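You operate a simulated robot arm through the tools that you are given. There is no shell and no other tool. Be economical: measure what you need, move in short steps, check, and stop when the job is done.

You are at the controls of a simulated two-armed robot. One attempt, no reset.

Task
Move the silver chair's joystick to the right armrest, clamp it, switch on.
Fine: leave the old clamp knob loose.

Only the result counts: the job must be done as asked and must still hold three seconds after the hand-in. Knocking over, shifting, dropping, spilling or breaking anything else fails it.

Robot
Two 7-joint arms with fingered hands on one trunk, on a base that drives. Base frame: it is fixed to the floor where the robot stands at the start and does not move with it; the origin is under the middle of the robot, x ahead of it, y to its left, z up. Readings come in cm, degrees, newtons and seconds.
The left shoulder is at the start at [7, 14.2, 98.9], the right one opposite. With the tool pointing down near the work surface each hand reaches from about 38 to 78 cm from the robot's upright axis, wherever it stands, measured 20 degrees to its own side. Places, roughly: chair left clamp knob [80, 0, 70]; chair power button [70, 0, 70]; chair right clamp knob [40, 50, 70]; silver chair right socket [40, 50, 60]; silver power chair [80, 40, 30]. Payload 3.6 kg a hand.
The tool frame of a hand sits at the grasp point between the pads (the TCP): z along the fingers, y along the line on which they close. The tips reach 2.5 cm beyond it. The gripper opens to 8.8 cm. The gripper's body begins 2.9 cm behind the TCP. The gripper is a hand of 5 fingers: y runs from the thumb to the fingers, the wrist lies at [-1.3, -9.7, -16.2] in the tool frame, and closing takes about 1.5 s.
Orientation is that of the tool frame in the base frame, as a unit quaternion [w, x, y, z]. With the fingers straight down and the wrist toward the robot, the tool's x, y and z point along [0, 1, 0], [1, 0, 0] and [0, 0, -1] of the base frame.

Tools
- The arms move only by the tool send_rows. It takes "left_steps", "right_steps" or both (then of equal length, played together; a hand with none holds still); each is a list of rows, each a list of 7 numbers: the turn, a rotation vector about the tool's x, y, z in degrees, then the shift along the tool's x, y, z in cm, then the finger opening in cm, from 0 to 8.8. In form: [[rx, ry, rz, dx, dy, dz, claw], ...]. A call has 1 to 10 rows; each row shifts and turns the commanded pose from where the row before left it, along the tool's axes as they then stand. Rows are played at 5 a second. More than 5 cm and 8.6 degrees between two rows, or a gripper value outside its range, and nothing of the call is played. Where a pose cannot be reached the arm comes as near as it can. A force on the tool above 40 N (or 10 N above the force at the start of the call, whichever is more), or a blocked arm, ends the call early, and 0.2 s more pass. The fingers move at their own pace (about 7.2 cm/s each) and stop on an object; they squeeze with about 33 N. The grip force told is the motor's: it shows also when the fingers shut on nothing. Time passes only in rows, and 0.2 s behind the last, so rows that do not move let the fingers close. It gives the time, the measured TCP pose, the force on the tool (base axes), the opening and the grip force at its end, in the units of the frame above (readings bear some noise), with the torque about the TCP (base axes, N m) and any sound that the robot's microphone picked up.
- Cameras (640 x 400 px; columns grow to the right, rows downward): "scene" is now at [13.51, 2.2, 121.69]; the picture's right is [0.24, -0.97, 0.00], its down [-0.56, -0.14, -0.81] and it looks along [0.79, 0.20, -0.58] (base axes); focal length 214 px, centre (320, 200). "left" rides on the left gripper at [-5.9, -7.9, -10.5] in its tool frame; the picture's right is [-0.73, -0.32, 0.61], its down [0.62, -0.68, 0.38] and it looks along [0.29, 0.66, 0.70] (tool axes); focal length 234 px, centre (320, 200). "right" rides on the right gripper at [5.9, -7.9, -10.5] in its tool frame; the picture's right is [-0.73, 0.32, -0.61], its down [-0.62, -0.68, 0.38] and it looks along [-0.29, 0.66, 0.70] (tool axes); focal length 234 px, centre (320, 200). There is no depth. A picture from a camera that has moved, and an enlarged one, comes with that camera's place and axes in the base frame and with its lens.
- snapshot(camera): a new picture of that camera. The clock stands still meanwhile.
- raise_lower(by): slides the trunk up (or, below 0, down) by that many cm; the arms and the scene camera ride with it, the base frame stays. It gives what a move gives, with no picture.
- drive_base(legs): drives the robot by 1 to 6 legs, each [ahead, left, turn to the left] in cm, cm and degrees, along the robot's own axes; the way and the turn of a leg run together, so that a leg with both is an arc; at most 150 cm and 180 degrees a leg. The arms and the cameras ride along, it lands a little off, and it stops where it bumps. It gives what a move gives.
- preshape(shape, hand): the hand has 5 fingers and takes this shape, open, in about a second: jaw (thumb against the fingers, like two jaws); tri (thumb and two fingers); tip (a fingertip pinch); poke (one finger out to press); point (the index stretched); flat (the hand flat); cup (the hand cupped); fist (a fist). The gripper value then closes the fingers along that shape, each until it touches; the sizes above hold for jaw. It gives what a move gives, with no picture.
- head_to(pan, tilt): turns the head with the scene camera to pan (to the left, within 86 degrees either way) and tilt (down, from -29 to 69), counted from straight ahead of the robot. It gives what a move gives.
- zoom(camera, box): a new picture of the part [left, top, right, bottom] of that camera's present view, enlarged. The clock stands still meanwhile.
- hand_in(): hands the job in; it is judged then, once.

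Work in short steps. Places have to be worked out from the pictures, the camera data and where the tool is seen: move nearer, look again, correct. Check each grasp and each placing, and mend what went wrong. You have 120 turns and 92 pictures in all, those below and enlarged ones among them. Open the grippers and draw the arms clear of the work before you hand the job in, unless the task says otherwise; then end with one line.

The tools are called after "Request:" as a command line: name --argument value ..., lists and objects as JSON in quotes. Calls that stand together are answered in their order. send_rows: Moves the arms, as the interface text tells. Its arguments: {"type":"object","properties":{"left_steps":{"type":"array","items":{"type":"array","items":{"type":"number"}}},"right_steps":{"type":"array","items":{"type":"array","items":{"type":"number"}}}},"required":[]} The other tools are called the same way: raise_lower (by) slides the trunk up or down; preshape (shape, hand) gives the hand a shape; drive_base (legs) drives the base; head_to (pan, tilt) turns the head that bears the scene camera; snapshot (camera) takes a picture; zoom (camera, box) takes an enlarged picture of a part of a camera's view; hand_in () hands the job in.

At the start:

```text
t: 0.0
left_position: [44.44, 32.47, 115.07]
left_ee_rot: [-0.001, 0.707, 0.707, 0.0]
left_contact_force: [-0.1, 0.5, -0.2]
left_ft_torque: [0.01, -0.01, -0.02]
left_grip_width: 8.77
left_grip_force: 0.1
left_shape: jaw
right_position: [56.09, -7.54, 103.45]
right_ee_rot: [0.0, 0.706, 0.708, 0.0]
right_contact_force: [-0.2, 0.4, 0.5]
right_ft_torque: [0.06, 0.0, -0.01]
right_grip_width: 8.78
right_grip_force: 0.1
right_shape: jaw
trunk travel left (down, up): [-52.5, 41.5]
robot x, y, heading: [-0.18, 0.25, 0.1]
head pan, tilt: [14.1, 35.5]
```

scene: 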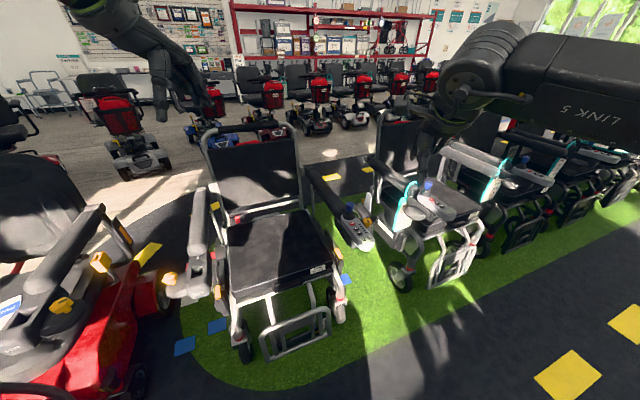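
right: 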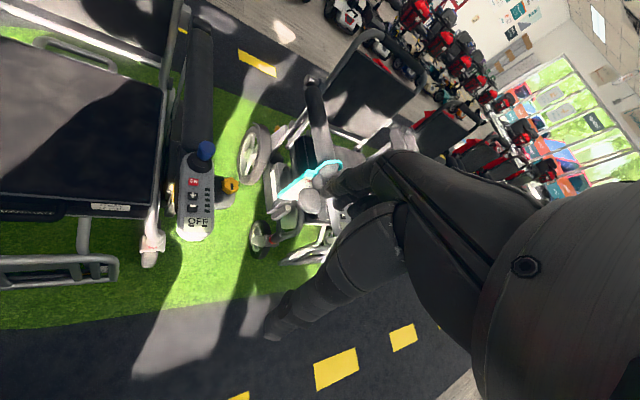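
left: 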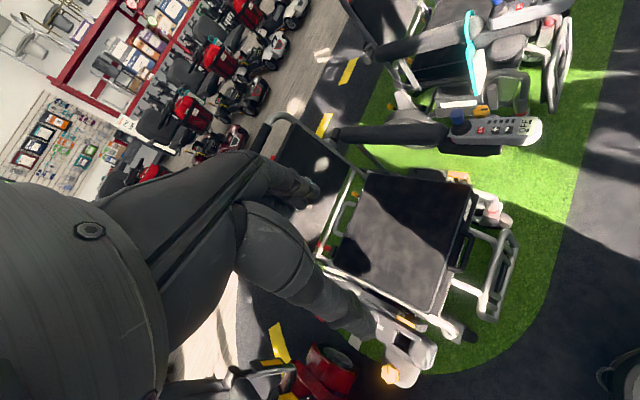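

I start by looking at the joystick, its clamp knob and the empty right socket enlarged.

Request:
zoom --camera "scene" --box '[290, 150, 450, 270]'

Request:
zoom --camera "right" --box '[130, 100, 290, 260]'

Request:
zoom --camera "scene" --box '[130, 190, 290, 310]'

Request:
zoom --camera "left" --box '[340, 280, 500, 400]'

```text
3.33 times, centred on (370, 210) of scene
camera zoom: at [13.51, 2.2, 121.69], right [0.24, -0.97, 0.0], down [-0.56, -0.14, -0.81], along [0.79, 0.2, -0.58], focal length 715 px, centre (153, 167)
```

zoom: 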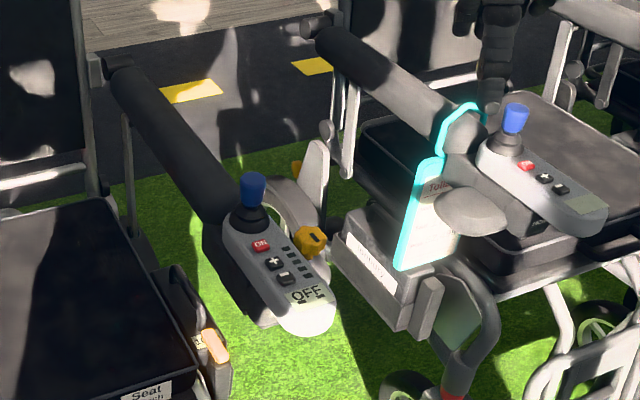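

```text
2.50 times, centred on (210, 180) of right
camera zoom: at [48.42, -1.66, 114.0], right [0.32, -0.73, 0.61], down [-0.68, -0.62, -0.38], along [0.66, -0.29, -0.7], focal length 585 px, centre (595, 250)
```

zoom: 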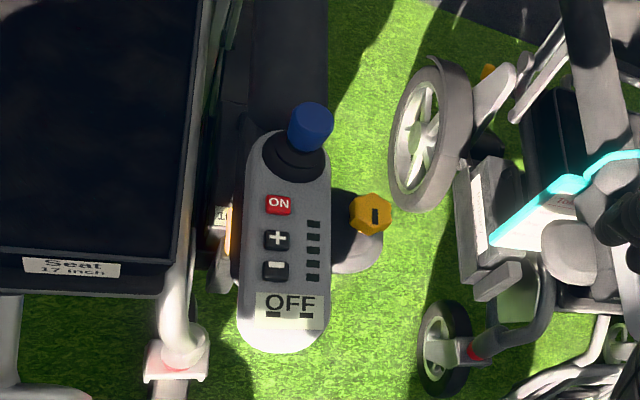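

```text
3.33 times, centred on (210, 250) of scene
camera zoom: at [13.51, 2.2, 121.69], right [0.24, -0.97, 0.0], down [-0.56, -0.14, -0.81], along [0.79, 0.2, -0.58], focal length 715 px, centre (687, 33)
```

zoom: 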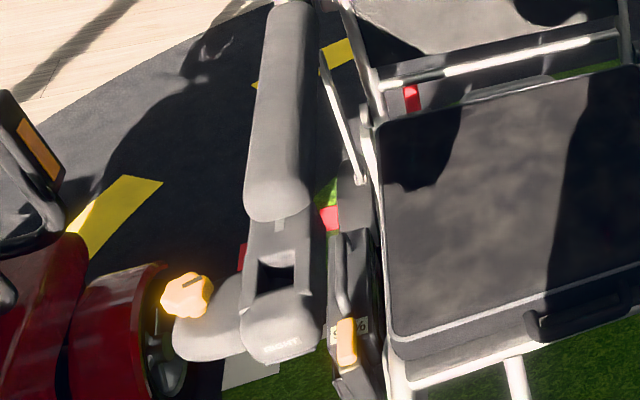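

```text
3.33 times, centred on (420, 340) of left
camera zoom: at [36.47, 26.59, 125.35], right [-0.32, -0.73, -0.61], down [-0.68, 0.62, -0.38], along [0.66, 0.29, -0.7], focal length 781 px, centre (-13, -267)
```

zoom: 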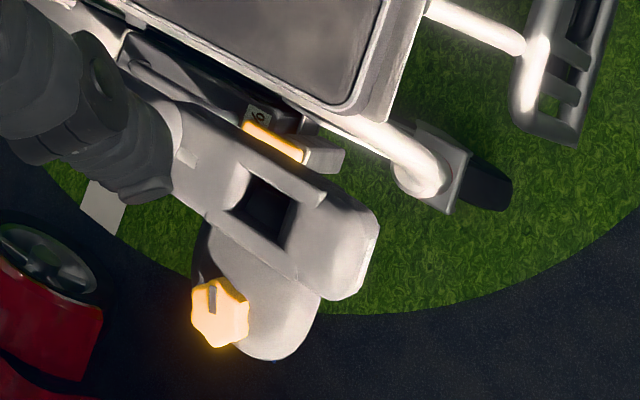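

The stick pod sits over the left armrest (near [72, 4, 70]), and the empty socket is around [43, 47, 67]. The chair is yawed about 32°. I'll move to face it squarely with both sockets in reach: first the shift, then the turn.

Request:
drive_base --legs '[[12.5, -3.5, 0], [0, 0, 32]]'

Request:
head_to --pan 0 --tilt 50

Request:
snapshot --camera "scene"

```text
t: 2.9
left_position: [32.24, 47.79, 115.05]
left_ee_rot: [0.0, 0.478, 0.879, -0.001]
left_contact_force: [0.9, -0.1, -0.2]
left_ft_torque: [0.03, 0.07, 0.04]
left_grip_width: 8.79
left_grip_force: 0.0
left_shape: jaw
right_position: [63.76, 20.66, 103.46]
right_ee_rot: [0.0, 0.478, 0.878, 0.0]
right_contact_force: [0.1, -0.7, -0.7]
right_ft_torque: [-0.01, -0.02, 0.01]
right_grip_width: 8.78
right_grip_force: 0.1
right_shape: jaw
trunk travel left (down, up): [-52.5, 41.5]
robot x, y, heading: [12.36, -3.31, 32.6]
head pan, tilt: [14.1, 35.5]
```

```text
t: 3.6
left_position: [32.24, 47.89, 114.98]
left_ee_rot: [0.001, 0.478, 0.878, 0.0]
left_contact_force: [-0.2, -0.1, -0.8]
left_ft_torque: [-0.02, 0.02, 0.0]
left_grip_width: 8.76
left_grip_force: 0.1
left_shape: jaw
right_position: [63.7, 20.61, 103.44]
right_ee_rot: [0.001, 0.478, 0.879, 0.0]
right_contact_force: [-0.6, -0.5, 0.6]
right_ft_torque: [0.0, 0.02, 0.04]
right_grip_width: 8.76
right_grip_force: 0.1
right_shape: jaw
trunk travel left (down, up): [-52.5, 41.5]
robot x, y, heading: [12.61, -3.63, 32.5]
head pan, tilt: [0.0, 50.0]
```

```text
84 pictures are left
camera scene: at [23.09, 3.42, 119.6], right [0.54, -0.84, 0.0], down [-0.64, -0.42, -0.64], along [0.54, 0.35, -0.77], focal length 214 px, centre (320, 200)
```

scene: 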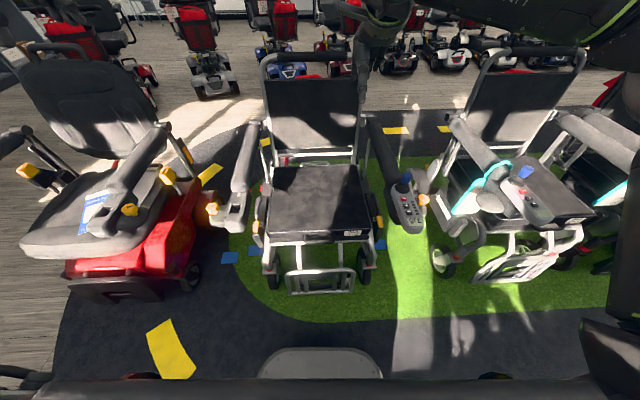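

The chair is now nearly square to the robot. Zoom on both armrest fronts.

Request:
zoom --camera "scene" --box '[360, 150, 456, 240]'

Request:
zoom --camera "scene" --box '[190, 160, 286, 250]'

```text
4.44 times, centred on (408, 195) of scene
camera zoom: at [23.09, 3.42, 119.6], right [0.54, -0.84, 0.0], down [-0.64, -0.42, -0.64], along [0.54, 0.35, -0.77], focal length 953 px, centre (-71, 222)
```

zoom: 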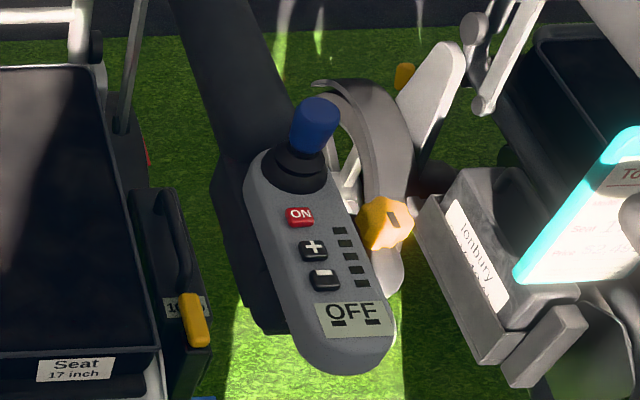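

```text
4.44 times, centred on (238, 205) of scene
camera zoom: at [23.09, 3.42, 119.6], right [0.54, -0.84, 0.0], down [-0.64, -0.42, -0.64], along [0.54, 0.35, -0.77], focal length 953 px, centre (684, 178)
```

zoom: 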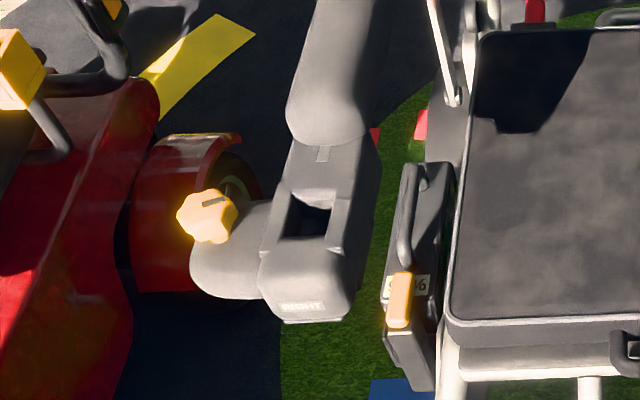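

Both knobs have vertical axes with an index mark. I bring the right hand sideways over the left knob (est. [78.3, 0, 67]) at a safe height.

Request:
send_rows --right_steps '[[0, 0, 0, -5, 0.3, 0, 8.8], [0, 0, 0, -5, 0.3, 0, 8.8], [0, 0, 0, -5, 0.3, 0, 8.8], [0, 0, 0, -5, 0.3, 1, 8.8], [0, 0, 0, -5, 0, 3, 8.8], [0, 0, 0, 0, 0, 4, 8.8], [0, 0, 0, 0, 0, 4, 8.8], [0, 0, 0, 0, 0, 3, 8.8]]'

Request:
snapshot --camera "right"

Request:
snapshot --camera "scene"

```text
refused: row 4 steps farther than a row can; nothing moved
```

```text
81 pictures are left
camera right: at [54.02, 21.25, 114.01], right [0.66, -0.43, 0.61], down [-0.23, -0.89, -0.38], along [0.71, 0.11, -0.7], focal length 234 px, centre (320, 200)
```

right: 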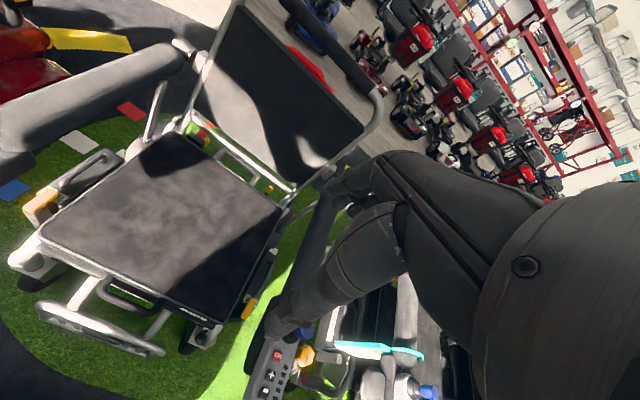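

```text
80 pictures are left
camera scene: at [23.09, 3.42, 119.6], right [0.54, -0.84, 0.0], down [-0.64, -0.42, -0.64], along [0.54, 0.35, -0.77], focal length 214 px, centre (320, 200)
```

scene: 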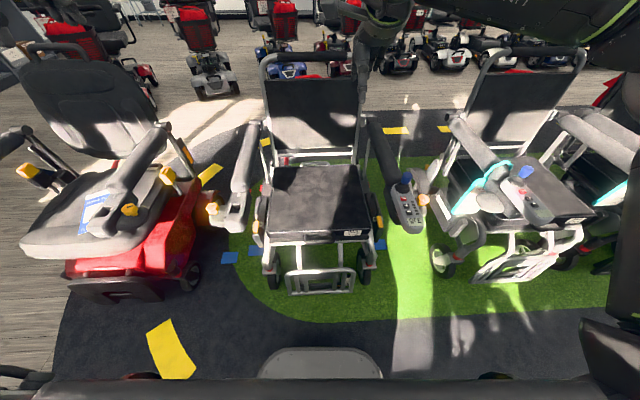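

The row was over the step limit; same path with smaller rows.

Request:
send_rows --right_steps '[[0, 0, 0, -4.9, 0.2, 0, 8.8], [0, 0, 0, -4.9, 0.2, 0, 8.8], [0, 0, 0, -4.9, 0.2, 0, 8.8], [0, 0, 0, -4.5, 0.2, 2, 8.8], [0, 0, 0, -3.6, 0.2, 3, 8.8], [0, 0, 0, -2.5, 0, 3.5, 8.8], [0, 0, 0, 0, 0, 4.5, 8.8], [0, 0, 0, 0, 0, 3, 8.8]]'

Request:
snapshot --camera "right"

Request:
snapshot --camera "scene"

```text
t: 5.4
left_position: [32.31, 47.73, 115.03]
left_ee_rot: [0.0, 0.478, 0.878, 0.0]
left_contact_force: [1.2, 1.1, 0.2]
left_ft_torque: [-0.01, 0.01, 0.01]
left_grip_width: 8.78
left_grip_force: 0.0
left_shape: jaw
right_position: [78.47, -0.09, 87.38]
right_ee_rot: [0.001, 0.478, 0.879, 0.001]
right_contact_force: [-0.5, -0.1, -1.2]
right_ft_torque: [-0.03, 0.01, 0.03]
right_grip_width: 8.78
right_grip_force: 0.0
right_shape: jaw
trunk travel left (down, up): [-52.5, 41.5]
robot x, y, heading: [12.41, -3.68, 32.6]
head pan, tilt: [0.0, 50.0]
```

```text
79 pictures are left
camera right: at [68.77, 0.68, 97.99], right [0.66, -0.43, 0.61], down [-0.23, -0.89, -0.38], along [0.71, 0.11, -0.7], focal length 234 px, centre (320, 200)
```

right: 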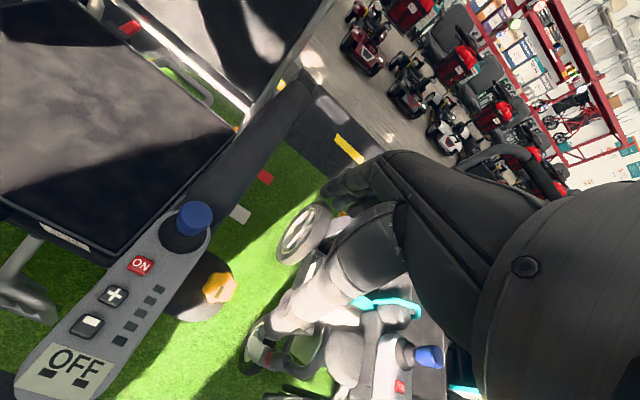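

```text
78 pictures are left
camera scene: at [23.13, 3.39, 119.6], right [0.54, -0.84, 0.0], down [-0.64, -0.42, -0.64], along [0.54, 0.35, -0.77], focal length 214 px, centre (320, 200)
```

scene: 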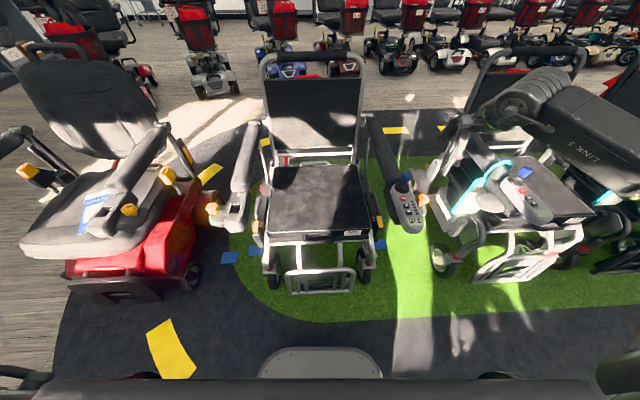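

Knob position is confirmed near [78, -0.2, 67]. Zoom in from the hand camera for its shape and index mark.

Request:
zoom --camera "right" --box '[140, 190, 300, 330]'

Request:
zoom --camera "scene" --box '[380, 100, 480, 240]'

```text
2.86 times, centred on (220, 260) of right
camera zoom: at [68.77, 0.68, 97.99], right [0.66, -0.43, 0.61], down [-0.23, -0.89, -0.38], along [0.71, 0.11, -0.7], focal length 669 px, centre (606, 29)
```

zoom: 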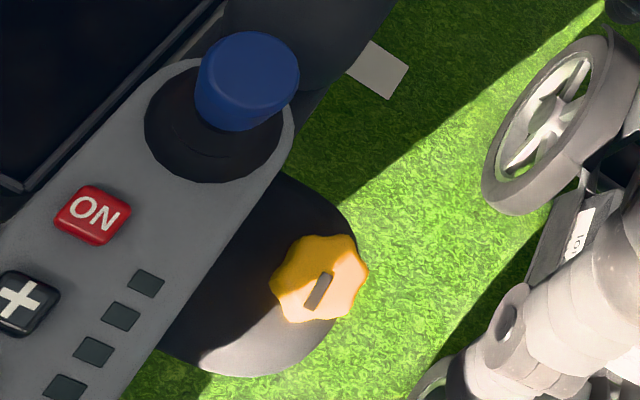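

```text
2.86 times, centred on (430, 170) of scene
camera zoom: at [23.13, 3.39, 119.6], right [0.54, -0.84, 0.0], down [-0.64, -0.42, -0.64], along [0.54, 0.35, -0.77], focal length 613 px, centre (6, 286)
```

zoom: 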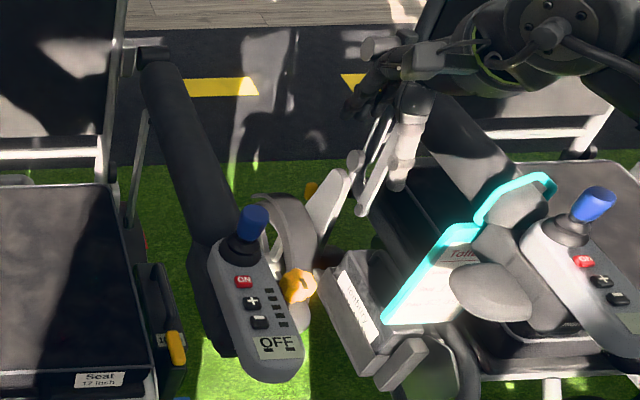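

Knob is ~4 cm across, the index mark is fore-aft. I lower the right hand toward it and look again.

Request:
send_rows --right_steps '[[0, 0, 0, 0.1, -0.4, 4, 8.8], [0, 0, 0, 0, 0, 4.5, 8.8], [0, 0, 0, 0, 0, 4.5, 8.8]]'

Request:
snapshot --camera "right"

Request:
zoom --camera "scene" --box '[380, 120, 460, 230]'

```text
t: 6.2
left_position: [32.21, 47.71, 115.01]
left_ee_rot: [0.001, 0.478, 0.878, 0.0]
left_contact_force: [0.2, 0.5, -0.7]
left_ft_torque: [0.03, -0.02, 0.01]
left_grip_width: 8.76
left_grip_force: 0.1
left_shape: jaw
right_position: [78.02, -0.52, 74.28]
right_ee_rot: [0.0, 0.478, 0.878, 0.0]
right_contact_force: [-0.2, -0.5, 0.7]
right_ft_torque: [-0.01, -0.01, -0.01]
right_grip_width: 8.76
right_grip_force: 0.1
right_shape: jaw
trunk travel left (down, up): [-52.5, 41.5]
robot x, y, heading: [12.97, -3.74, 32.8]
head pan, tilt: [0.0, 50.0]
```

```text
75 pictures are left
camera right: at [68.37, 0.16, 84.97], right [0.67, -0.44, 0.61], down [-0.23, -0.89, -0.38], along [0.71, 0.11, -0.7], focal length 234 px, centre (320, 200)
```

right: 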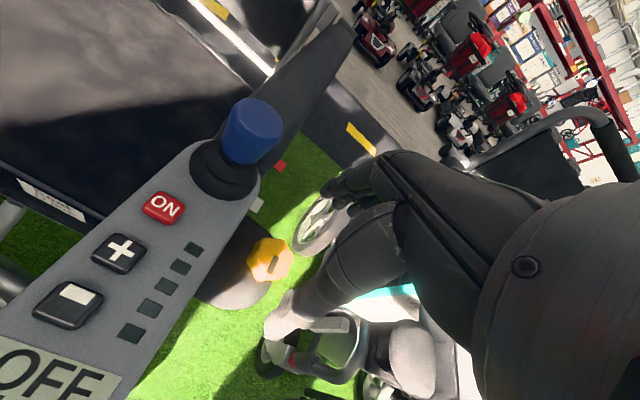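

```text
3.64 times, centred on (420, 175) of scene
camera zoom: at [23.16, 3.41, 119.6], right [0.54, -0.84, 0.0], down [-0.64, -0.42, -0.64], along [0.54, 0.35, -0.77], focal length 780 px, centre (-44, 291)
```

zoom: 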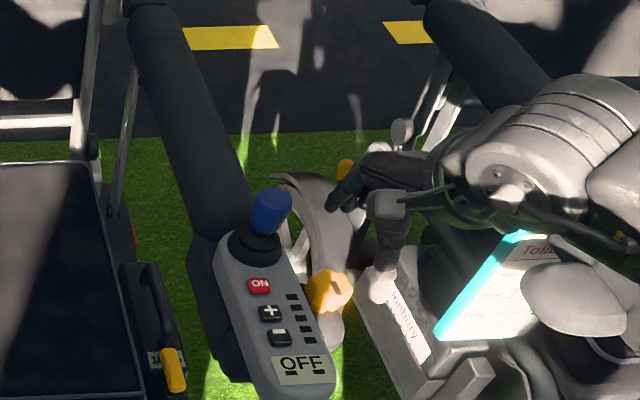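

Knob top is at about [78.4, -0.3, 66.3]. I descend around it, watching the force.

Request:
send_rows --right_steps '[[0, 0, 0, 0, 0.4, 3, 8.8], [0, 0, 0, 0, 0, 3, 8.8], [0, 0, 0, 0, 0, 1.3, 8.8], [0, 0, 0, 0, 0, 0.7, 8.8]]'

Request:
zoom --camera "right" --box '[200, 140, 400, 340]'

Request:
zoom --camera "scene" --box '[380, 120, 460, 230]'

```text
t: 7.2
left_position: [32.23, 47.77, 115.2]
left_ee_rot: [-0.001, 0.478, 0.878, -0.001]
left_contact_force: [-0.2, -0.9, -0.7]
left_ft_torque: [0.01, -0.02, -0.01]
left_grip_width: 8.75
left_grip_force: 0.0
left_shape: jaw
right_position: [78.29, -0.07, 66.42]
right_ee_rot: [0.0, 0.478, 0.878, 0.0]
right_contact_force: [0.3, -0.1, 0.8]
right_ft_torque: [0.03, -0.03, 0.02]
right_grip_width: 8.78
right_grip_force: 0.1
right_shape: jaw
trunk travel left (down, up): [-52.5, 41.5]
robot x, y, heading: [12.47, -3.66, 32.7]
head pan, tilt: [0.0, 50.0]
```

```text
2.00 times, centred on (300, 240) of right
camera zoom: at [68.57, 0.6, 76.99], right [0.66, -0.43, 0.61], down [-0.23, -0.89, -0.38], along [0.71, 0.11, -0.7], focal length 468 px, centre (360, 120)
```

zoom: 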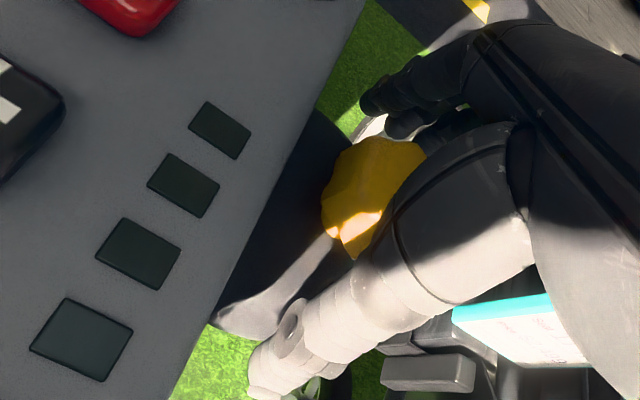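

```text
3.64 times, centred on (420, 175) of scene
camera zoom: at [23.1, 3.4, 119.6], right [0.54, -0.84, 0.0], down [-0.64, -0.42, -0.64], along [0.54, 0.35, -0.77], focal length 780 px, centre (-44, 291)
```

zoom: 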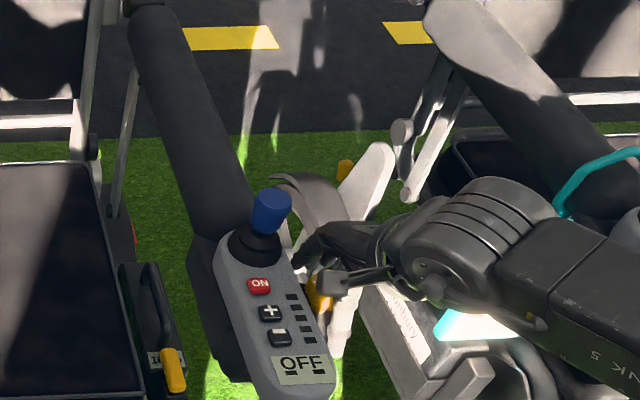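

No contact yet at z 66.4. Down another 1 cm then close gently on the knob.

Request:
send_rows --right_steps '[[0, 0, 0, 0, 0, 0.5, 8.8], [0, 0, 0, 0, 0, 0.5, 8.8], [0, 0, 0, 0, 0, 0, 8.8]]'

```text
t: 8.0
left_position: [32.27, 47.79, 115.07]
left_ee_rot: [0.0, 0.477, 0.879, -0.001]
left_contact_force: [-0.3, 0.9, -0.2]
left_ft_torque: [-0.02, -0.02, -0.03]
left_grip_width: 8.8
left_grip_force: 0.1
left_shape: jaw
right_position: [78.19, 0.06, 65.46]
right_ee_rot: [0.0, 0.478, 0.878, 0.001]
right_contact_force: [-0.7, 0.0, -0.1]
right_ft_torque: [0.0, 0.0, 0.0]
right_grip_width: 8.76
right_grip_force: 0.0
right_shape: jaw
trunk travel left (down, up): [-52.5, 41.5]
robot x, y, heading: [12.72, -3.72, 32.8]
head pan, tilt: [0.0, 50.0]
```

Still free; close the fingers on the knob here.

Request:
send_rows --right_steps '[[0, 0, 0, 0, 0, 0, 0], [0, 0, 0, 0, 0, 0, 0], [0, 0, 0, 0, 0, 0, 0], [0, 0, 0, 0, 0, 0, 0], [0, 0, 0, 0, 0, 0, 0], [0, 0, 0, 0, 0, 0, 0]]'

Request:
zoom --camera "right" --box '[200, 140, 400, 340]'

Request:
zoom --camera "scene" --box '[380, 150, 460, 230]'

```text
t: 9.4
left_position: [32.25, 47.74, 115.1]
left_ee_rot: [0.0, 0.478, 0.878, 0.0]
left_contact_force: [-0.2, -1.0, -1.4]
left_ft_torque: [0.01, 0.03, 0.01]
left_grip_width: 8.76
left_grip_force: 0.0
left_shape: jaw
right_position: [78.41, -0.01, 65.32]
right_ee_rot: [0.0, 0.478, 0.878, 0.0]
right_contact_force: [-2.7, -1.2, -1.5]
right_ft_torque: [-0.04, 0.04, 0.12]
right_grip_width: 5.43
right_grip_force: 32.8
right_shape: jaw
trunk travel left (down, up): [-52.5, 41.5]
robot x, y, heading: [12.61, -3.66, 32.8]
head pan, tilt: [0.0, 50.0]
```

```text
2.00 times, centred on (300, 240) of right
camera zoom: at [68.61, 0.63, 76.01], right [0.67, -0.43, 0.61], down [-0.23, -0.89, -0.38], along [0.71, 0.11, -0.7], focal length 468 px, centre (360, 120)
```

zoom: 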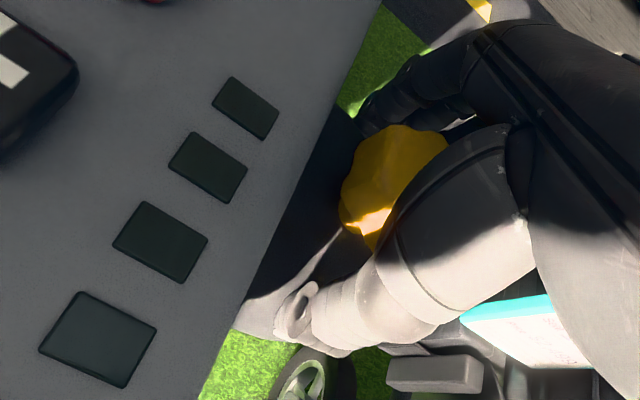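

```text
5.00 times, centred on (420, 190) of scene
camera zoom: at [23.09, 3.4, 119.6], right [0.54, -0.84, 0.0], down [-0.64, -0.42, -0.64], along [0.54, 0.35, -0.77], focal length 1072 px, centre (-180, 250)
```

zoom: 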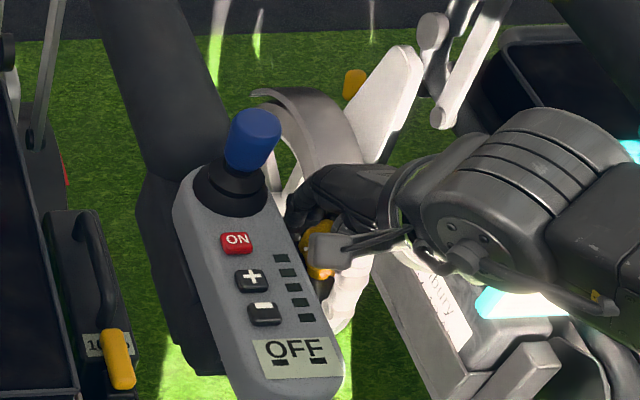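

The grip stopped at 5.4 cm on the knob. Turn counterclockwise (seen from above) in 8° rows.

Request:
send_rows --right_steps '[[0, 0, -8, 0, 0, 0, 0], [0, 0, -8, 0, 0, 0, 0], [0, 0, -8, 0, 0, 0, 0], [0, 0, -8, 0, 0, 0, 0], [0, 0, -8, 0, 0, 0, 0], [0, 0, -8, 0, 0, 0, 0]]'

Request:
zoom --camera "scene" --box '[380, 150, 460, 230]'

```text
t: 10.8
left_position: [32.33, 47.63, 115.01]
left_ee_rot: [-0.001, 0.479, 0.878, 0.0]
left_contact_force: [-0.4, 0.7, 0.3]
left_ft_torque: [0.0, 0.03, 0.0]
left_grip_width: 8.78
left_grip_force: 0.1
left_shape: jaw
right_position: [78.48, -0.12, 65.3]
right_ee_rot: [0.0, 0.319, 0.948, 0.001]
right_contact_force: [17.9, -13.9, 1.8]
right_ft_torque: [-0.27, -0.28, -0.65]
right_grip_width: 5.24
right_grip_force: 33.1
right_shape: jaw
right hand out of reach, approached as far as the arm can: row 3, 4, 5, 6
trunk travel left (down, up): [-52.5, 41.5]
robot x, y, heading: [12.21, -3.49, 33.0]
head pan, tilt: [0.0, 50.0]
```

```text
5.00 times, centred on (420, 190) of scene
camera zoom: at [23.29, 3.21, 119.59], right [0.54, -0.84, 0.0], down [-0.65, -0.41, -0.64], along [0.54, 0.35, -0.77], focal length 1072 px, centre (-180, 250)
```

zoom: 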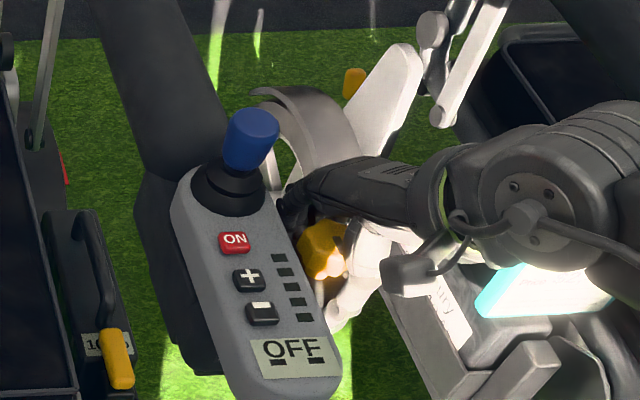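

The arm ran out of wrist range after ~20°. Release, lift, and look at whether the index mark moved.

Request:
send_rows --right_steps '[[0, 0, 0, 0, 0, 0, 8.8], [0, 0, 0, 0, 0, 0, 8.8], [0, 0, 0, 0, 0, 0, 8.8], [0, 0, 0, 0, 0, -3, 8.8], [0, 0, 0, 0, 0, -4, 8.8], [0, 0, 0, 0, 0, -4, 8.8]]'

Request:
zoom --camera "right" --box '[180, 180, 340, 340]'

```text
t: 12.2
left_position: [32.2, 47.98, 115.07]
left_ee_rot: [0.0, 0.478, 0.878, 0.0]
left_contact_force: [0.8, -0.7, 0.1]
left_ft_torque: [0.01, 0.0, -0.02]
left_grip_width: 8.76
left_grip_force: 0.1
left_shape: jaw
right_position: [78.18, 0.02, 76.55]
right_ee_rot: [0.0, 0.318, 0.948, 0.0]
right_contact_force: [0.2, 0.7, 0.3]
right_ft_torque: [-0.03, -0.04, 0.02]
right_grip_width: 8.77
right_grip_force: 0.1
right_shape: jaw
trunk travel left (down, up): [-52.5, 41.5]
robot x, y, heading: [12.4, -3.22, 33.0]
head pan, tilt: [0.0, 50.0]
```

```text
2.50 times, centred on (260, 260) of right
camera zoom: at [68.78, -2.82, 87.05], right [0.77, -0.18, 0.61], down [0.09, -0.92, -0.38], along [0.63, 0.35, -0.7], focal length 585 px, centre (470, 50)
```

zoom: 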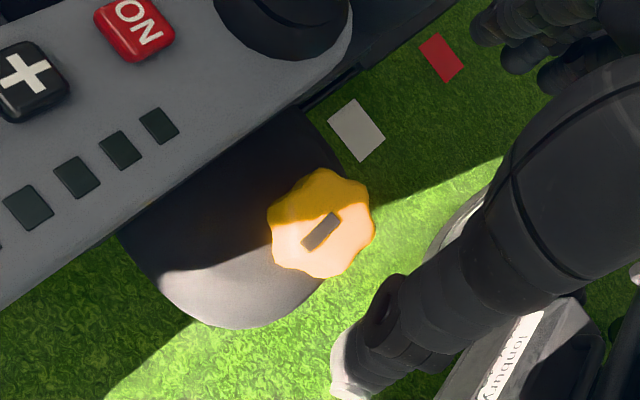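

The mark is still exactly fore-aft, so the knob did not turn. The 5.4 cm grip is wider than the ~4 cm knob, so the thumb probably stopped against the lobe under it. I'll grip higher (TCP z≈67). First I test the yaw range the other way while up here.

Request:
send_rows --right_steps '[[0, 0, 8, 0, 0, 0, 8.8], [0, 0, 8, 0, 0, 0, 8.8], [0, 0, 8, 0, 0, 0, 8.8], [0, 0, 8, 0, 0, 0, 8.8], [0, 0, 8, 0, 0, 0, 8.8], [0, 0, 8, 0, 0, 0, 8.8]]'

Request:
zoom --camera "scene" --box '[380, 120, 480, 230]'

```text
t: 13.6
left_position: [32.21, 47.91, 114.97]
left_ee_rot: [0.0, 0.478, 0.878, 0.0]
left_contact_force: [0.6, -0.2, -0.1]
left_ft_torque: [-0.01, -0.01, -0.02]
left_grip_width: 8.76
left_grip_force: 0.1
left_shape: jaw
right_position: [78.2, -0.06, 76.53]
right_ee_rot: [0.001, 0.677, 0.736, 0.001]
right_contact_force: [-1.0, -0.1, -0.9]
right_ft_torque: [0.03, -0.02, 0.0]
right_grip_width: 8.78
right_grip_force: 0.1
right_shape: jaw
trunk travel left (down, up): [-52.5, 41.5]
robot x, y, heading: [12.54, -3.56, 32.6]
head pan, tilt: [0.0, 50.0]
```

```text
3.64 times, centred on (430, 175) of scene
camera zoom: at [23.1, 3.44, 119.59], right [0.54, -0.84, 0.0], down [-0.64, -0.42, -0.64], along [0.54, 0.35, -0.77], focal length 780 px, centre (-80, 291)
```

zoom: 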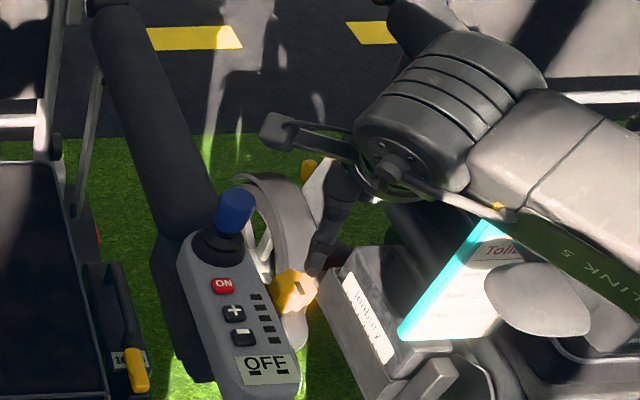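

The hand reaches from −28° to +20°, so I can ratchet in ~48° bites. I go down to TCP z≈67 centred on the knob and close.

Request:
send_rows --right_steps '[[0, 0, 0, -0.15, 0.4, 3.5, 8.8], [0, 0, 0, 0, 0, 3.5, 8.8], [0, 0, 0, 0, 0, 2.5, 8.8], [0, 0, 0, 0, 0, 0, 0], [0, 0, 0, 0, 0, 0, 0], [0, 0, 0, 0, 0, 0, 0], [0, 0, 0, 0, 0, 0, 0], [0, 0, 0, 0, 0, 0, 0], [0, 0, 0, 0, 0, 0, 0]]'

Request:
zoom --camera "scene" --box '[380, 150, 460, 230]'

Request:
zoom --camera "right" --box '[220, 140, 420, 340]'

```text
t: 15.6
left_position: [32.3, 47.62, 114.98]
left_ee_rot: [0.0, 0.479, 0.878, -0.001]
left_contact_force: [-0.6, -0.1, -0.4]
left_ft_torque: [-0.01, -0.01, 0.01]
left_grip_width: 8.81
left_grip_force: 0.0
left_shape: jaw
right_position: [78.56, -0.4, 66.85]
right_ee_rot: [-0.001, 0.677, 0.736, 0.0]
right_contact_force: [-11.6, -9.7, -9.5]
right_ft_torque: [-0.26, 0.03, -0.09]
right_grip_width: 3.06
right_grip_force: 32.9
right_shape: jaw
trunk travel left (down, up): [-52.5, 41.5]
robot x, y, heading: [12.4, -3.36, 32.9]
head pan, tilt: [0.0, 50.0]
```

```text
5.00 times, centred on (420, 190) of scene
camera zoom: at [23.06, 3.28, 119.6], right [0.54, -0.84, 0.0], down [-0.64, -0.41, -0.64], along [0.54, 0.35, -0.77], focal length 1072 px, centre (-180, 250)
```

zoom: 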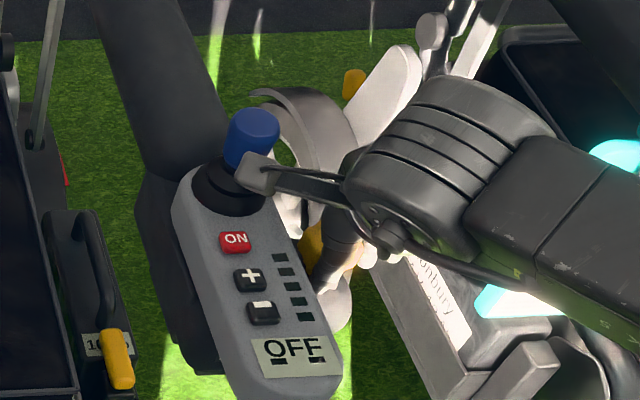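

```text
2.00 times, centred on (320, 240) of right
camera zoom: at [70.34, 4.75, 77.5], right [0.38, -0.7, 0.61], down [-0.63, -0.68, -0.38], along [0.68, -0.23, -0.7], focal length 468 px, centre (320, 120)
```

zoom: 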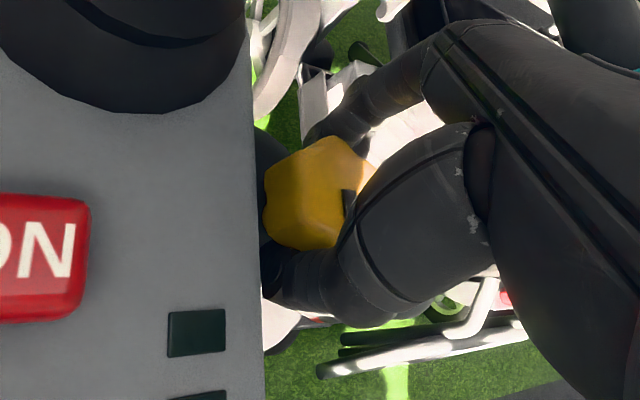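

It now grips at 3.1 cm on the knob itself. Turn counterclockwise 48°.

Request:
send_rows --right_steps '[[0, 0, -8, 0, 0, 0, 0], [0, 0, -8, 0, 0, 0, 0], [0, 0, -8, 0, 0, 0, 0], [0, 0, -8, 0, 0, 0, 0], [0, 0, -8, 0, 0, 0, 0], [0, 0, -8, 0, 0, 0, 0]]'

Request:
zoom --camera "right" --box '[220, 140, 420, 340]'

```text
t: 16.8
left_position: [32.42, 47.74, 114.95]
left_ee_rot: [0.001, 0.481, 0.877, -0.001]
left_contact_force: [0.1, 1.3, -0.3]
left_ft_torque: [-0.05, -0.02, 0.01]
left_grip_width: 8.77
left_grip_force: 0.1
left_shape: jaw
right_position: [78.95, -1.13, 66.84]
right_ee_rot: [0.005, 0.422, 0.907, -0.007]
right_contact_force: [-2.1, -16.9, -2.6]
right_ft_torque: [-0.47, -0.57, -0.48]
right_grip_width: 2.73
right_grip_force: 32.9
right_shape: jaw
trunk travel left (down, up): [-52.5, 41.5]
robot x, y, heading: [12.25, -3.74, 32.4]
head pan, tilt: [0.0, 50.0]
stopped in row 5 (right hand): the force on the tool passed its limit at 42 N (the readings are from after the stop); the commanded pose is now the measured one
```

```text
2.00 times, centred on (320, 240) of right
camera zoom: at [69.19, -1.57, 77.4], right [0.71, -0.34, 0.62], down [-0.12, -0.92, -0.37], along [0.69, 0.19, -0.7], focal length 468 px, centre (320, 120)
```

zoom: 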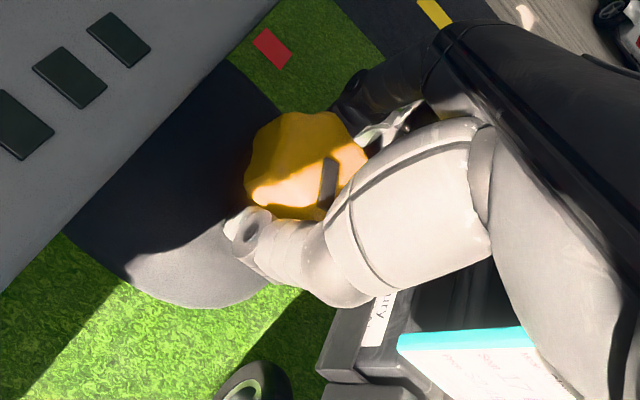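

The mark has turned about 16° counterclockwise, but the hand slid outboard off the knob (centre about [78.8, 0.1]). Release, lift, turn the hand back and recentre.

Request:
send_rows --right_steps '[[0, 0, 0, 0, 0, 0, 8.8], [0, 0, 0, 0, 0, 0, 8.8], [0, 0, 0, 0, 0, 0, 8.8], [0, 0, 0, 0, 0, -4.5, 8.8], [0, 0, 8.5, 0, 0, 0, 8.8], [0, 0, 8.5, 0, 0, 0, 8.8], [0, 0, 8.5, 0, 0, 0, 8.8], [0, 0, 8.5, 0, 0, 0, 8.8]]'

Request:
zoom --camera "right" --box '[220, 140, 420, 340]'

```text
t: 18.6
left_position: [32.42, 47.74, 114.93]
left_ee_rot: [-0.001, 0.479, 0.878, 0.0]
left_contact_force: [-0.4, 0.7, -0.4]
left_ft_torque: [0.01, 0.04, 0.0]
left_grip_width: 8.76
left_grip_force: 0.1
left_shape: jaw
right_position: [78.82, -0.64, 71.53]
right_ee_rot: [0.005, 0.668, 0.745, -0.003]
right_contact_force: [0.0, 0.1, 0.1]
right_ft_torque: [0.01, -0.04, 0.04]
right_grip_width: 8.75
right_grip_force: 0.0
right_shape: jaw
trunk travel left (down, up): [-52.5, 41.5]
robot x, y, heading: [12.13, -3.26, 32.6]
head pan, tilt: [0.0, 50.0]
```

```text
2.00 times, centred on (320, 240) of right
camera zoom: at [70.48, 4.32, 81.99], right [0.4, -0.68, 0.61], down [-0.61, -0.7, -0.38], along [0.69, -0.22, -0.69], focal length 468 px, centre (320, 120)
```

zoom: 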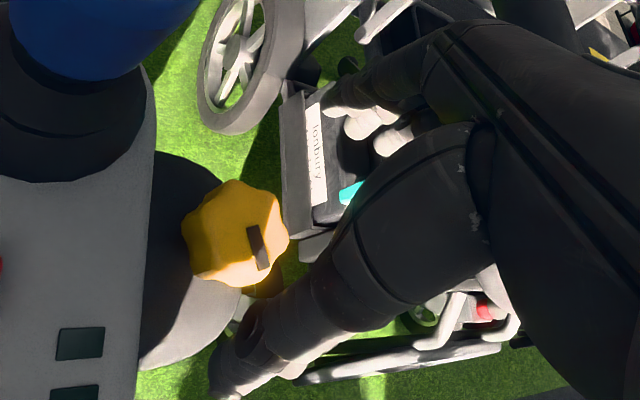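

Clear view: knob centre is about [78.7, -0.15]. I shift 1 cm inboard, descend to z≈66.5 and close.

Request:
send_rows --right_steps '[[0, 0, 0, 0.9, -0.1, 0, 8.8], [0, 0, 0, 0, 0, 3, 8.8], [0, 0, 0, 0, 0, 2, 8.8], [0, 0, 0, 0, 0, 0, 0], [0, 0, 0, 0, 0, 0, 0], [0, 0, 0, 0, 0, 0, 0], [0, 0, 0, 0, 0, 0, 0], [0, 0, 0, 0, 0, 0, 0], [0, 0, 0, 0, 0, 0, 0]]'

Request:
zoom --camera "right" --box '[220, 140, 420, 340]'

```text
t: 20.6
left_position: [32.07, 47.78, 115.03]
left_ee_rot: [0.001, 0.48, 0.877, 0.0]
left_contact_force: [-0.2, -0.3, -1.0]
left_ft_torque: [0.02, 0.0, 0.03]
left_grip_width: 8.77
left_grip_force: 0.0
left_shape: jaw
right_position: [78.62, 0.18, 66.73]
right_ee_rot: [0.006, 0.666, 0.746, -0.001]
right_contact_force: [2.3, -0.5, 20.1]
right_ft_torque: [0.04, -0.26, 0.06]
right_grip_width: 5.52
right_grip_force: 33.1
right_shape: jaw
trunk travel left (down, up): [-52.5, 41.5]
robot x, y, heading: [12.39, -3.52, 33.1]
head pan, tilt: [0.0, 50.0]
```

```text
2.00 times, centred on (320, 240) of right
camera zoom: at [70.09, 5.14, 77.24], right [0.4, -0.68, 0.62], down [-0.6, -0.7, -0.38], along [0.69, -0.22, -0.69], focal length 468 px, centre (320, 120)
```

zoom: 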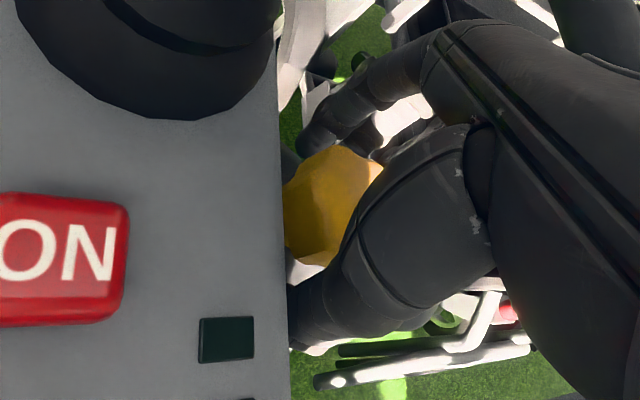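

The upward 20 N push and 5.5 cm opening mean the thumb tip is bearing on the lobe. Open, raise ~0.9 cm and close again.

Request:
send_rows --right_steps '[[0, 0, 0, 0, 0, 0, 8.8], [0, 0, 0, 0, 0, 0, 8.8], [0, 0, 0, 0, 0, -0.6, 8.8], [0, 0, 0, 0, 0, 0, 0], [0, 0, 0, 0, 0, 0, 0], [0, 0, 0, 0, 0, 0, 0], [0, 0, 0, 0, 0, 0, 0], [0, 0, 0, 0, 0, 0, 0], [0, 0, 0, 0, 0, 0, 0]]'

```text
t: 22.6
left_position: [32.5, 47.69, 115.09]
left_ee_rot: [0.0, 0.48, 0.878, 0.0]
left_contact_force: [0.2, -0.5, -0.3]
left_ft_torque: [0.0, 0.01, 0.01]
left_grip_width: 8.77
left_grip_force: 0.1
left_shape: jaw
right_position: [78.66, 0.09, 67.02]
right_ee_rot: [0.004, 0.667, 0.745, -0.003]
right_contact_force: [-1.4, -1.5, -5.9]
right_ft_torque: [0.01, -0.03, 0.13]
right_grip_width: 5.81
right_grip_force: 33.2
right_shape: jaw
trunk travel left (down, up): [-52.5, 41.5]
robot x, y, heading: [12.97, -3.65, 32.7]
head pan, tilt: [0.0, 50.0]
```

Now small forces only at 5.8 cm; likely a true hold (the number may be read elsewhere along the fingers). Try turning from here.

Request:
send_rows --right_steps '[[0, 0, -8, 0, 0, 0, 0], [0, 0, -8, 0, 0, 0, 0], [0, 0, -8, 0, 0, 0, 0], [0, 0, -8, 0, 0, 0, 0], [0, 0, -8, 0, 0, 0, 0]]'

Request:
zoom --camera "right" --box '[220, 140, 420, 340]'

```text
t: 23.8
left_position: [32.35, 47.62, 115.09]
left_ee_rot: [0.0, 0.479, 0.878, 0.0]
left_contact_force: [0.4, -0.4, 0.4]
left_ft_torque: [0.0, 0.06, -0.01]
left_grip_width: 8.77
left_grip_force: 0.1
left_shape: jaw
right_position: [78.63, 0.03, 67.08]
right_ee_rot: [0.003, 0.371, 0.929, -0.005]
right_contact_force: [-13.3, -6.3, -5.4]
right_ft_torque: [-0.14, 0.23, -0.11]
right_grip_width: 3.32
right_grip_force: 33.2
right_shape: jaw
trunk travel left (down, up): [-52.5, 41.5]
robot x, y, heading: [12.53, -3.5, 32.6]
head pan, tilt: [0.0, 50.0]
```

```text
2.00 times, centred on (320, 240) of right
camera zoom: at [69.02, -1.53, 77.62], right [0.75, -0.26, 0.61], down [-0.02, -0.93, -0.37], along [0.67, 0.27, -0.7], focal length 468 px, centre (320, 120)
```

zoom: 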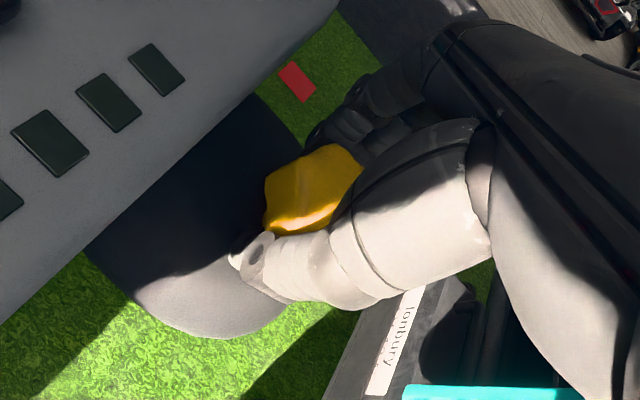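

Grip now 3.3 cm; the mark is hidden. Release and lift to read the mark.

Request:
send_rows --right_steps '[[0, 0, 0, 0, 0, 0, 8.8], [0, 0, 0, 0, 0, 0, 8.8], [0, 0, 0, 0, 0, 0, 8.8], [0, 0, 0, 0, 0, -4.5, 8.8], [0, 0, 8.5, 0, 0, 0, 8.8], [0, 0, 8.5, 0, 0, 0, 8.8], [0, 0, 8.5, 0, 0, 0, 8.8], [0, 0, 8.5, 0, 0, 0, 8.8]]'

Request:
zoom --camera "right" --box '[220, 140, 420, 340]'

```text
t: 25.6
left_position: [32.35, 47.83, 114.99]
left_ee_rot: [0.0, 0.479, 0.878, 0.0]
left_contact_force: [0.2, 0.8, 0.5]
left_ft_torque: [0.03, 0.03, -0.01]
left_grip_width: 8.77
left_grip_force: 0.1
left_shape: jaw
right_position: [78.65, 0.23, 71.57]
right_ee_rot: [0.004, 0.628, 0.778, -0.004]
right_contact_force: [0.3, -0.2, 1.1]
right_ft_torque: [0.02, 0.0, -0.01]
right_grip_width: 8.78
right_grip_force: 0.1
right_shape: jaw
trunk travel left (down, up): [-52.5, 41.5]
robot x, y, heading: [12.44, -3.42, 32.8]
head pan, tilt: [0.0, 50.0]
```

```text
2.00 times, centred on (320, 240) of right
camera zoom: at [69.88, 4.33, 82.04], right [0.47, -0.64, 0.61], down [-0.53, -0.76, -0.38], along [0.71, -0.15, -0.69], focal length 468 px, centre (320, 120)
```

zoom: 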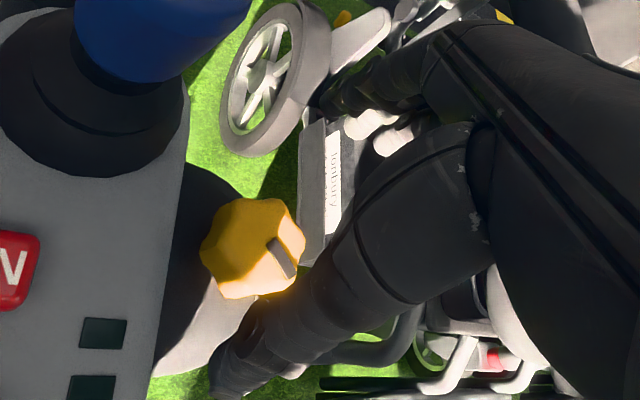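

The mark now reads ~75° (from 33° at start), so the knob is loosening at ~20–25° a bite. Another bite, slightly recentred and from a bit further back.

Request:
send_rows --right_steps '[[0, 0, 8.5, -0.3, 0, 0, 8.8], [0, 0, 0, 0, 0, 3, 8.8], [0, 0, 0, 0, 0, 1.6, 8.8], [0, 0, 0, 0, 0, 0, 0], [0, 0, 0, 0, 0, 0, 0], [0, 0, 0, 0, 0, 0, 0], [0, 0, 0, 0, 0, 0, 0], [0, 0, 0, 0, 0, 0, 0], [0, 0, 0, 0, 0, 0, 0]]'

Request:
send_rows --right_steps '[[0, 0, -8, 0, 0, 0, 0], [0, 0, -8, 0, 0, 0, 0], [0, 0, -8, 0, 0, 0, 0], [0, 0, -8, 0, 0, 0, 0], [0, 0, -8, 0, 0, 0, 0]]'

Request:
zoom --camera "right" --box '[220, 140, 420, 340]'

```text
t: 27.6
left_position: [32.34, 47.46, 114.95]
left_ee_rot: [0.0, 0.48, 0.877, 0.0]
left_contact_force: [-0.2, 0.0, 0.1]
left_ft_torque: [0.0, -0.01, -0.02]
left_grip_width: 8.75
left_grip_force: 0.1
left_shape: jaw
right_position: [78.62, -0.33, 66.85]
right_ee_rot: [0.004, 0.682, 0.731, -0.002]
right_contact_force: [-13.8, -12.5, -6.9]
right_ft_torque: [-0.04, 0.18, -0.07]
right_grip_width: 2.38
right_grip_force: 32.9
right_shape: jaw
trunk travel left (down, up): [-52.5, 41.5]
robot x, y, heading: [12.43, -3.37, 32.4]
head pan, tilt: [0.0, 50.0]
```

```text
t: 28.8
left_position: [32.43, 47.56, 115.01]
left_ee_rot: [0.0, 0.48, 0.878, 0.001]
left_contact_force: [-0.5, 0.9, 0.2]
left_ft_torque: [0.0, 0.04, -0.02]
left_grip_width: 8.76
left_grip_force: 0.0
left_shape: jaw
right_position: [78.79, -0.31, 66.93]
right_ee_rot: [0.003, 0.391, 0.92, -0.003]
right_contact_force: [-7.3, -11.4, -2.8]
right_ft_torque: [-0.18, 0.23, -0.04]
right_grip_width: 2.31
right_grip_force: 33.0
right_shape: jaw
trunk travel left (down, up): [-52.5, 41.5]
robot x, y, heading: [12.36, -3.57, 32.8]
head pan, tilt: [0.0, 50.0]
```

```text
2.00 times, centred on (320, 240) of right
camera zoom: at [69.08, -1.48, 77.49], right [0.73, -0.29, 0.61], down [-0.06, -0.93, -0.38], along [0.68, 0.24, -0.7], focal length 468 px, centre (320, 120)
```

zoom: 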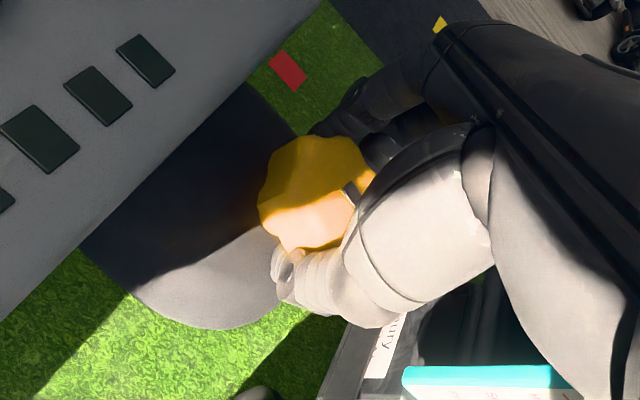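

Request:
send_rows --right_steps '[[0, 0, 0, 0, 0, 0, 8.8], [0, 0, 0, 0, 0, 0, 8.8], [0, 0, 0, 0, 0, 0, 8.8], [0, 0, 0, 0, 0, -4.5, 8.8], [0, 0, 8.5, 0, 0, 0, 8.8], [0, 0, 8.5, 0, 0, 0, 8.8], [0, 0, 8.5, 0, 0, 0, 8.8], [0, 0, 8.5, 0, 0, 0, 8.8], [0, 0, 8.5, 0, 0, 0, 8.8]]'

Request:
zoom --camera "right" --box '[220, 140, 420, 340]'

```text
t: 30.8
left_position: [32.39, 47.77, 114.96]
left_ee_rot: [0.0, 0.48, 0.877, 0.0]
left_contact_force: [-0.3, 0.7, 0.5]
left_ft_torque: [-0.01, 0.0, 0.01]
left_grip_width: 8.79
left_grip_force: 0.0
left_shape: jaw
right_position: [78.82, 0.01, 71.36]
right_ee_rot: [0.005, 0.699, 0.715, -0.003]
right_contact_force: [0.2, 0.0, -0.1]
right_ft_torque: [0.0, -0.01, 0.01]
right_grip_width: 8.72
right_grip_force: 0.0
right_shape: jaw
trunk travel left (down, up): [-52.5, 41.5]
robot x, y, heading: [12.26, -3.82, 32.6]
head pan, tilt: [0.0, 50.0]
```

```text
2.00 times, centred on (320, 240) of right
camera zoom: at [70.82, 5.69, 81.9], right [0.34, -0.71, 0.62], down [-0.67, -0.64, -0.38], along [0.67, -0.28, -0.69], focal length 468 px, centre (320, 120)
```

zoom: 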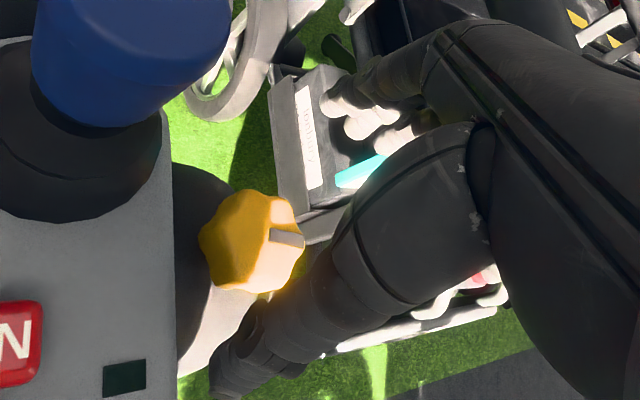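

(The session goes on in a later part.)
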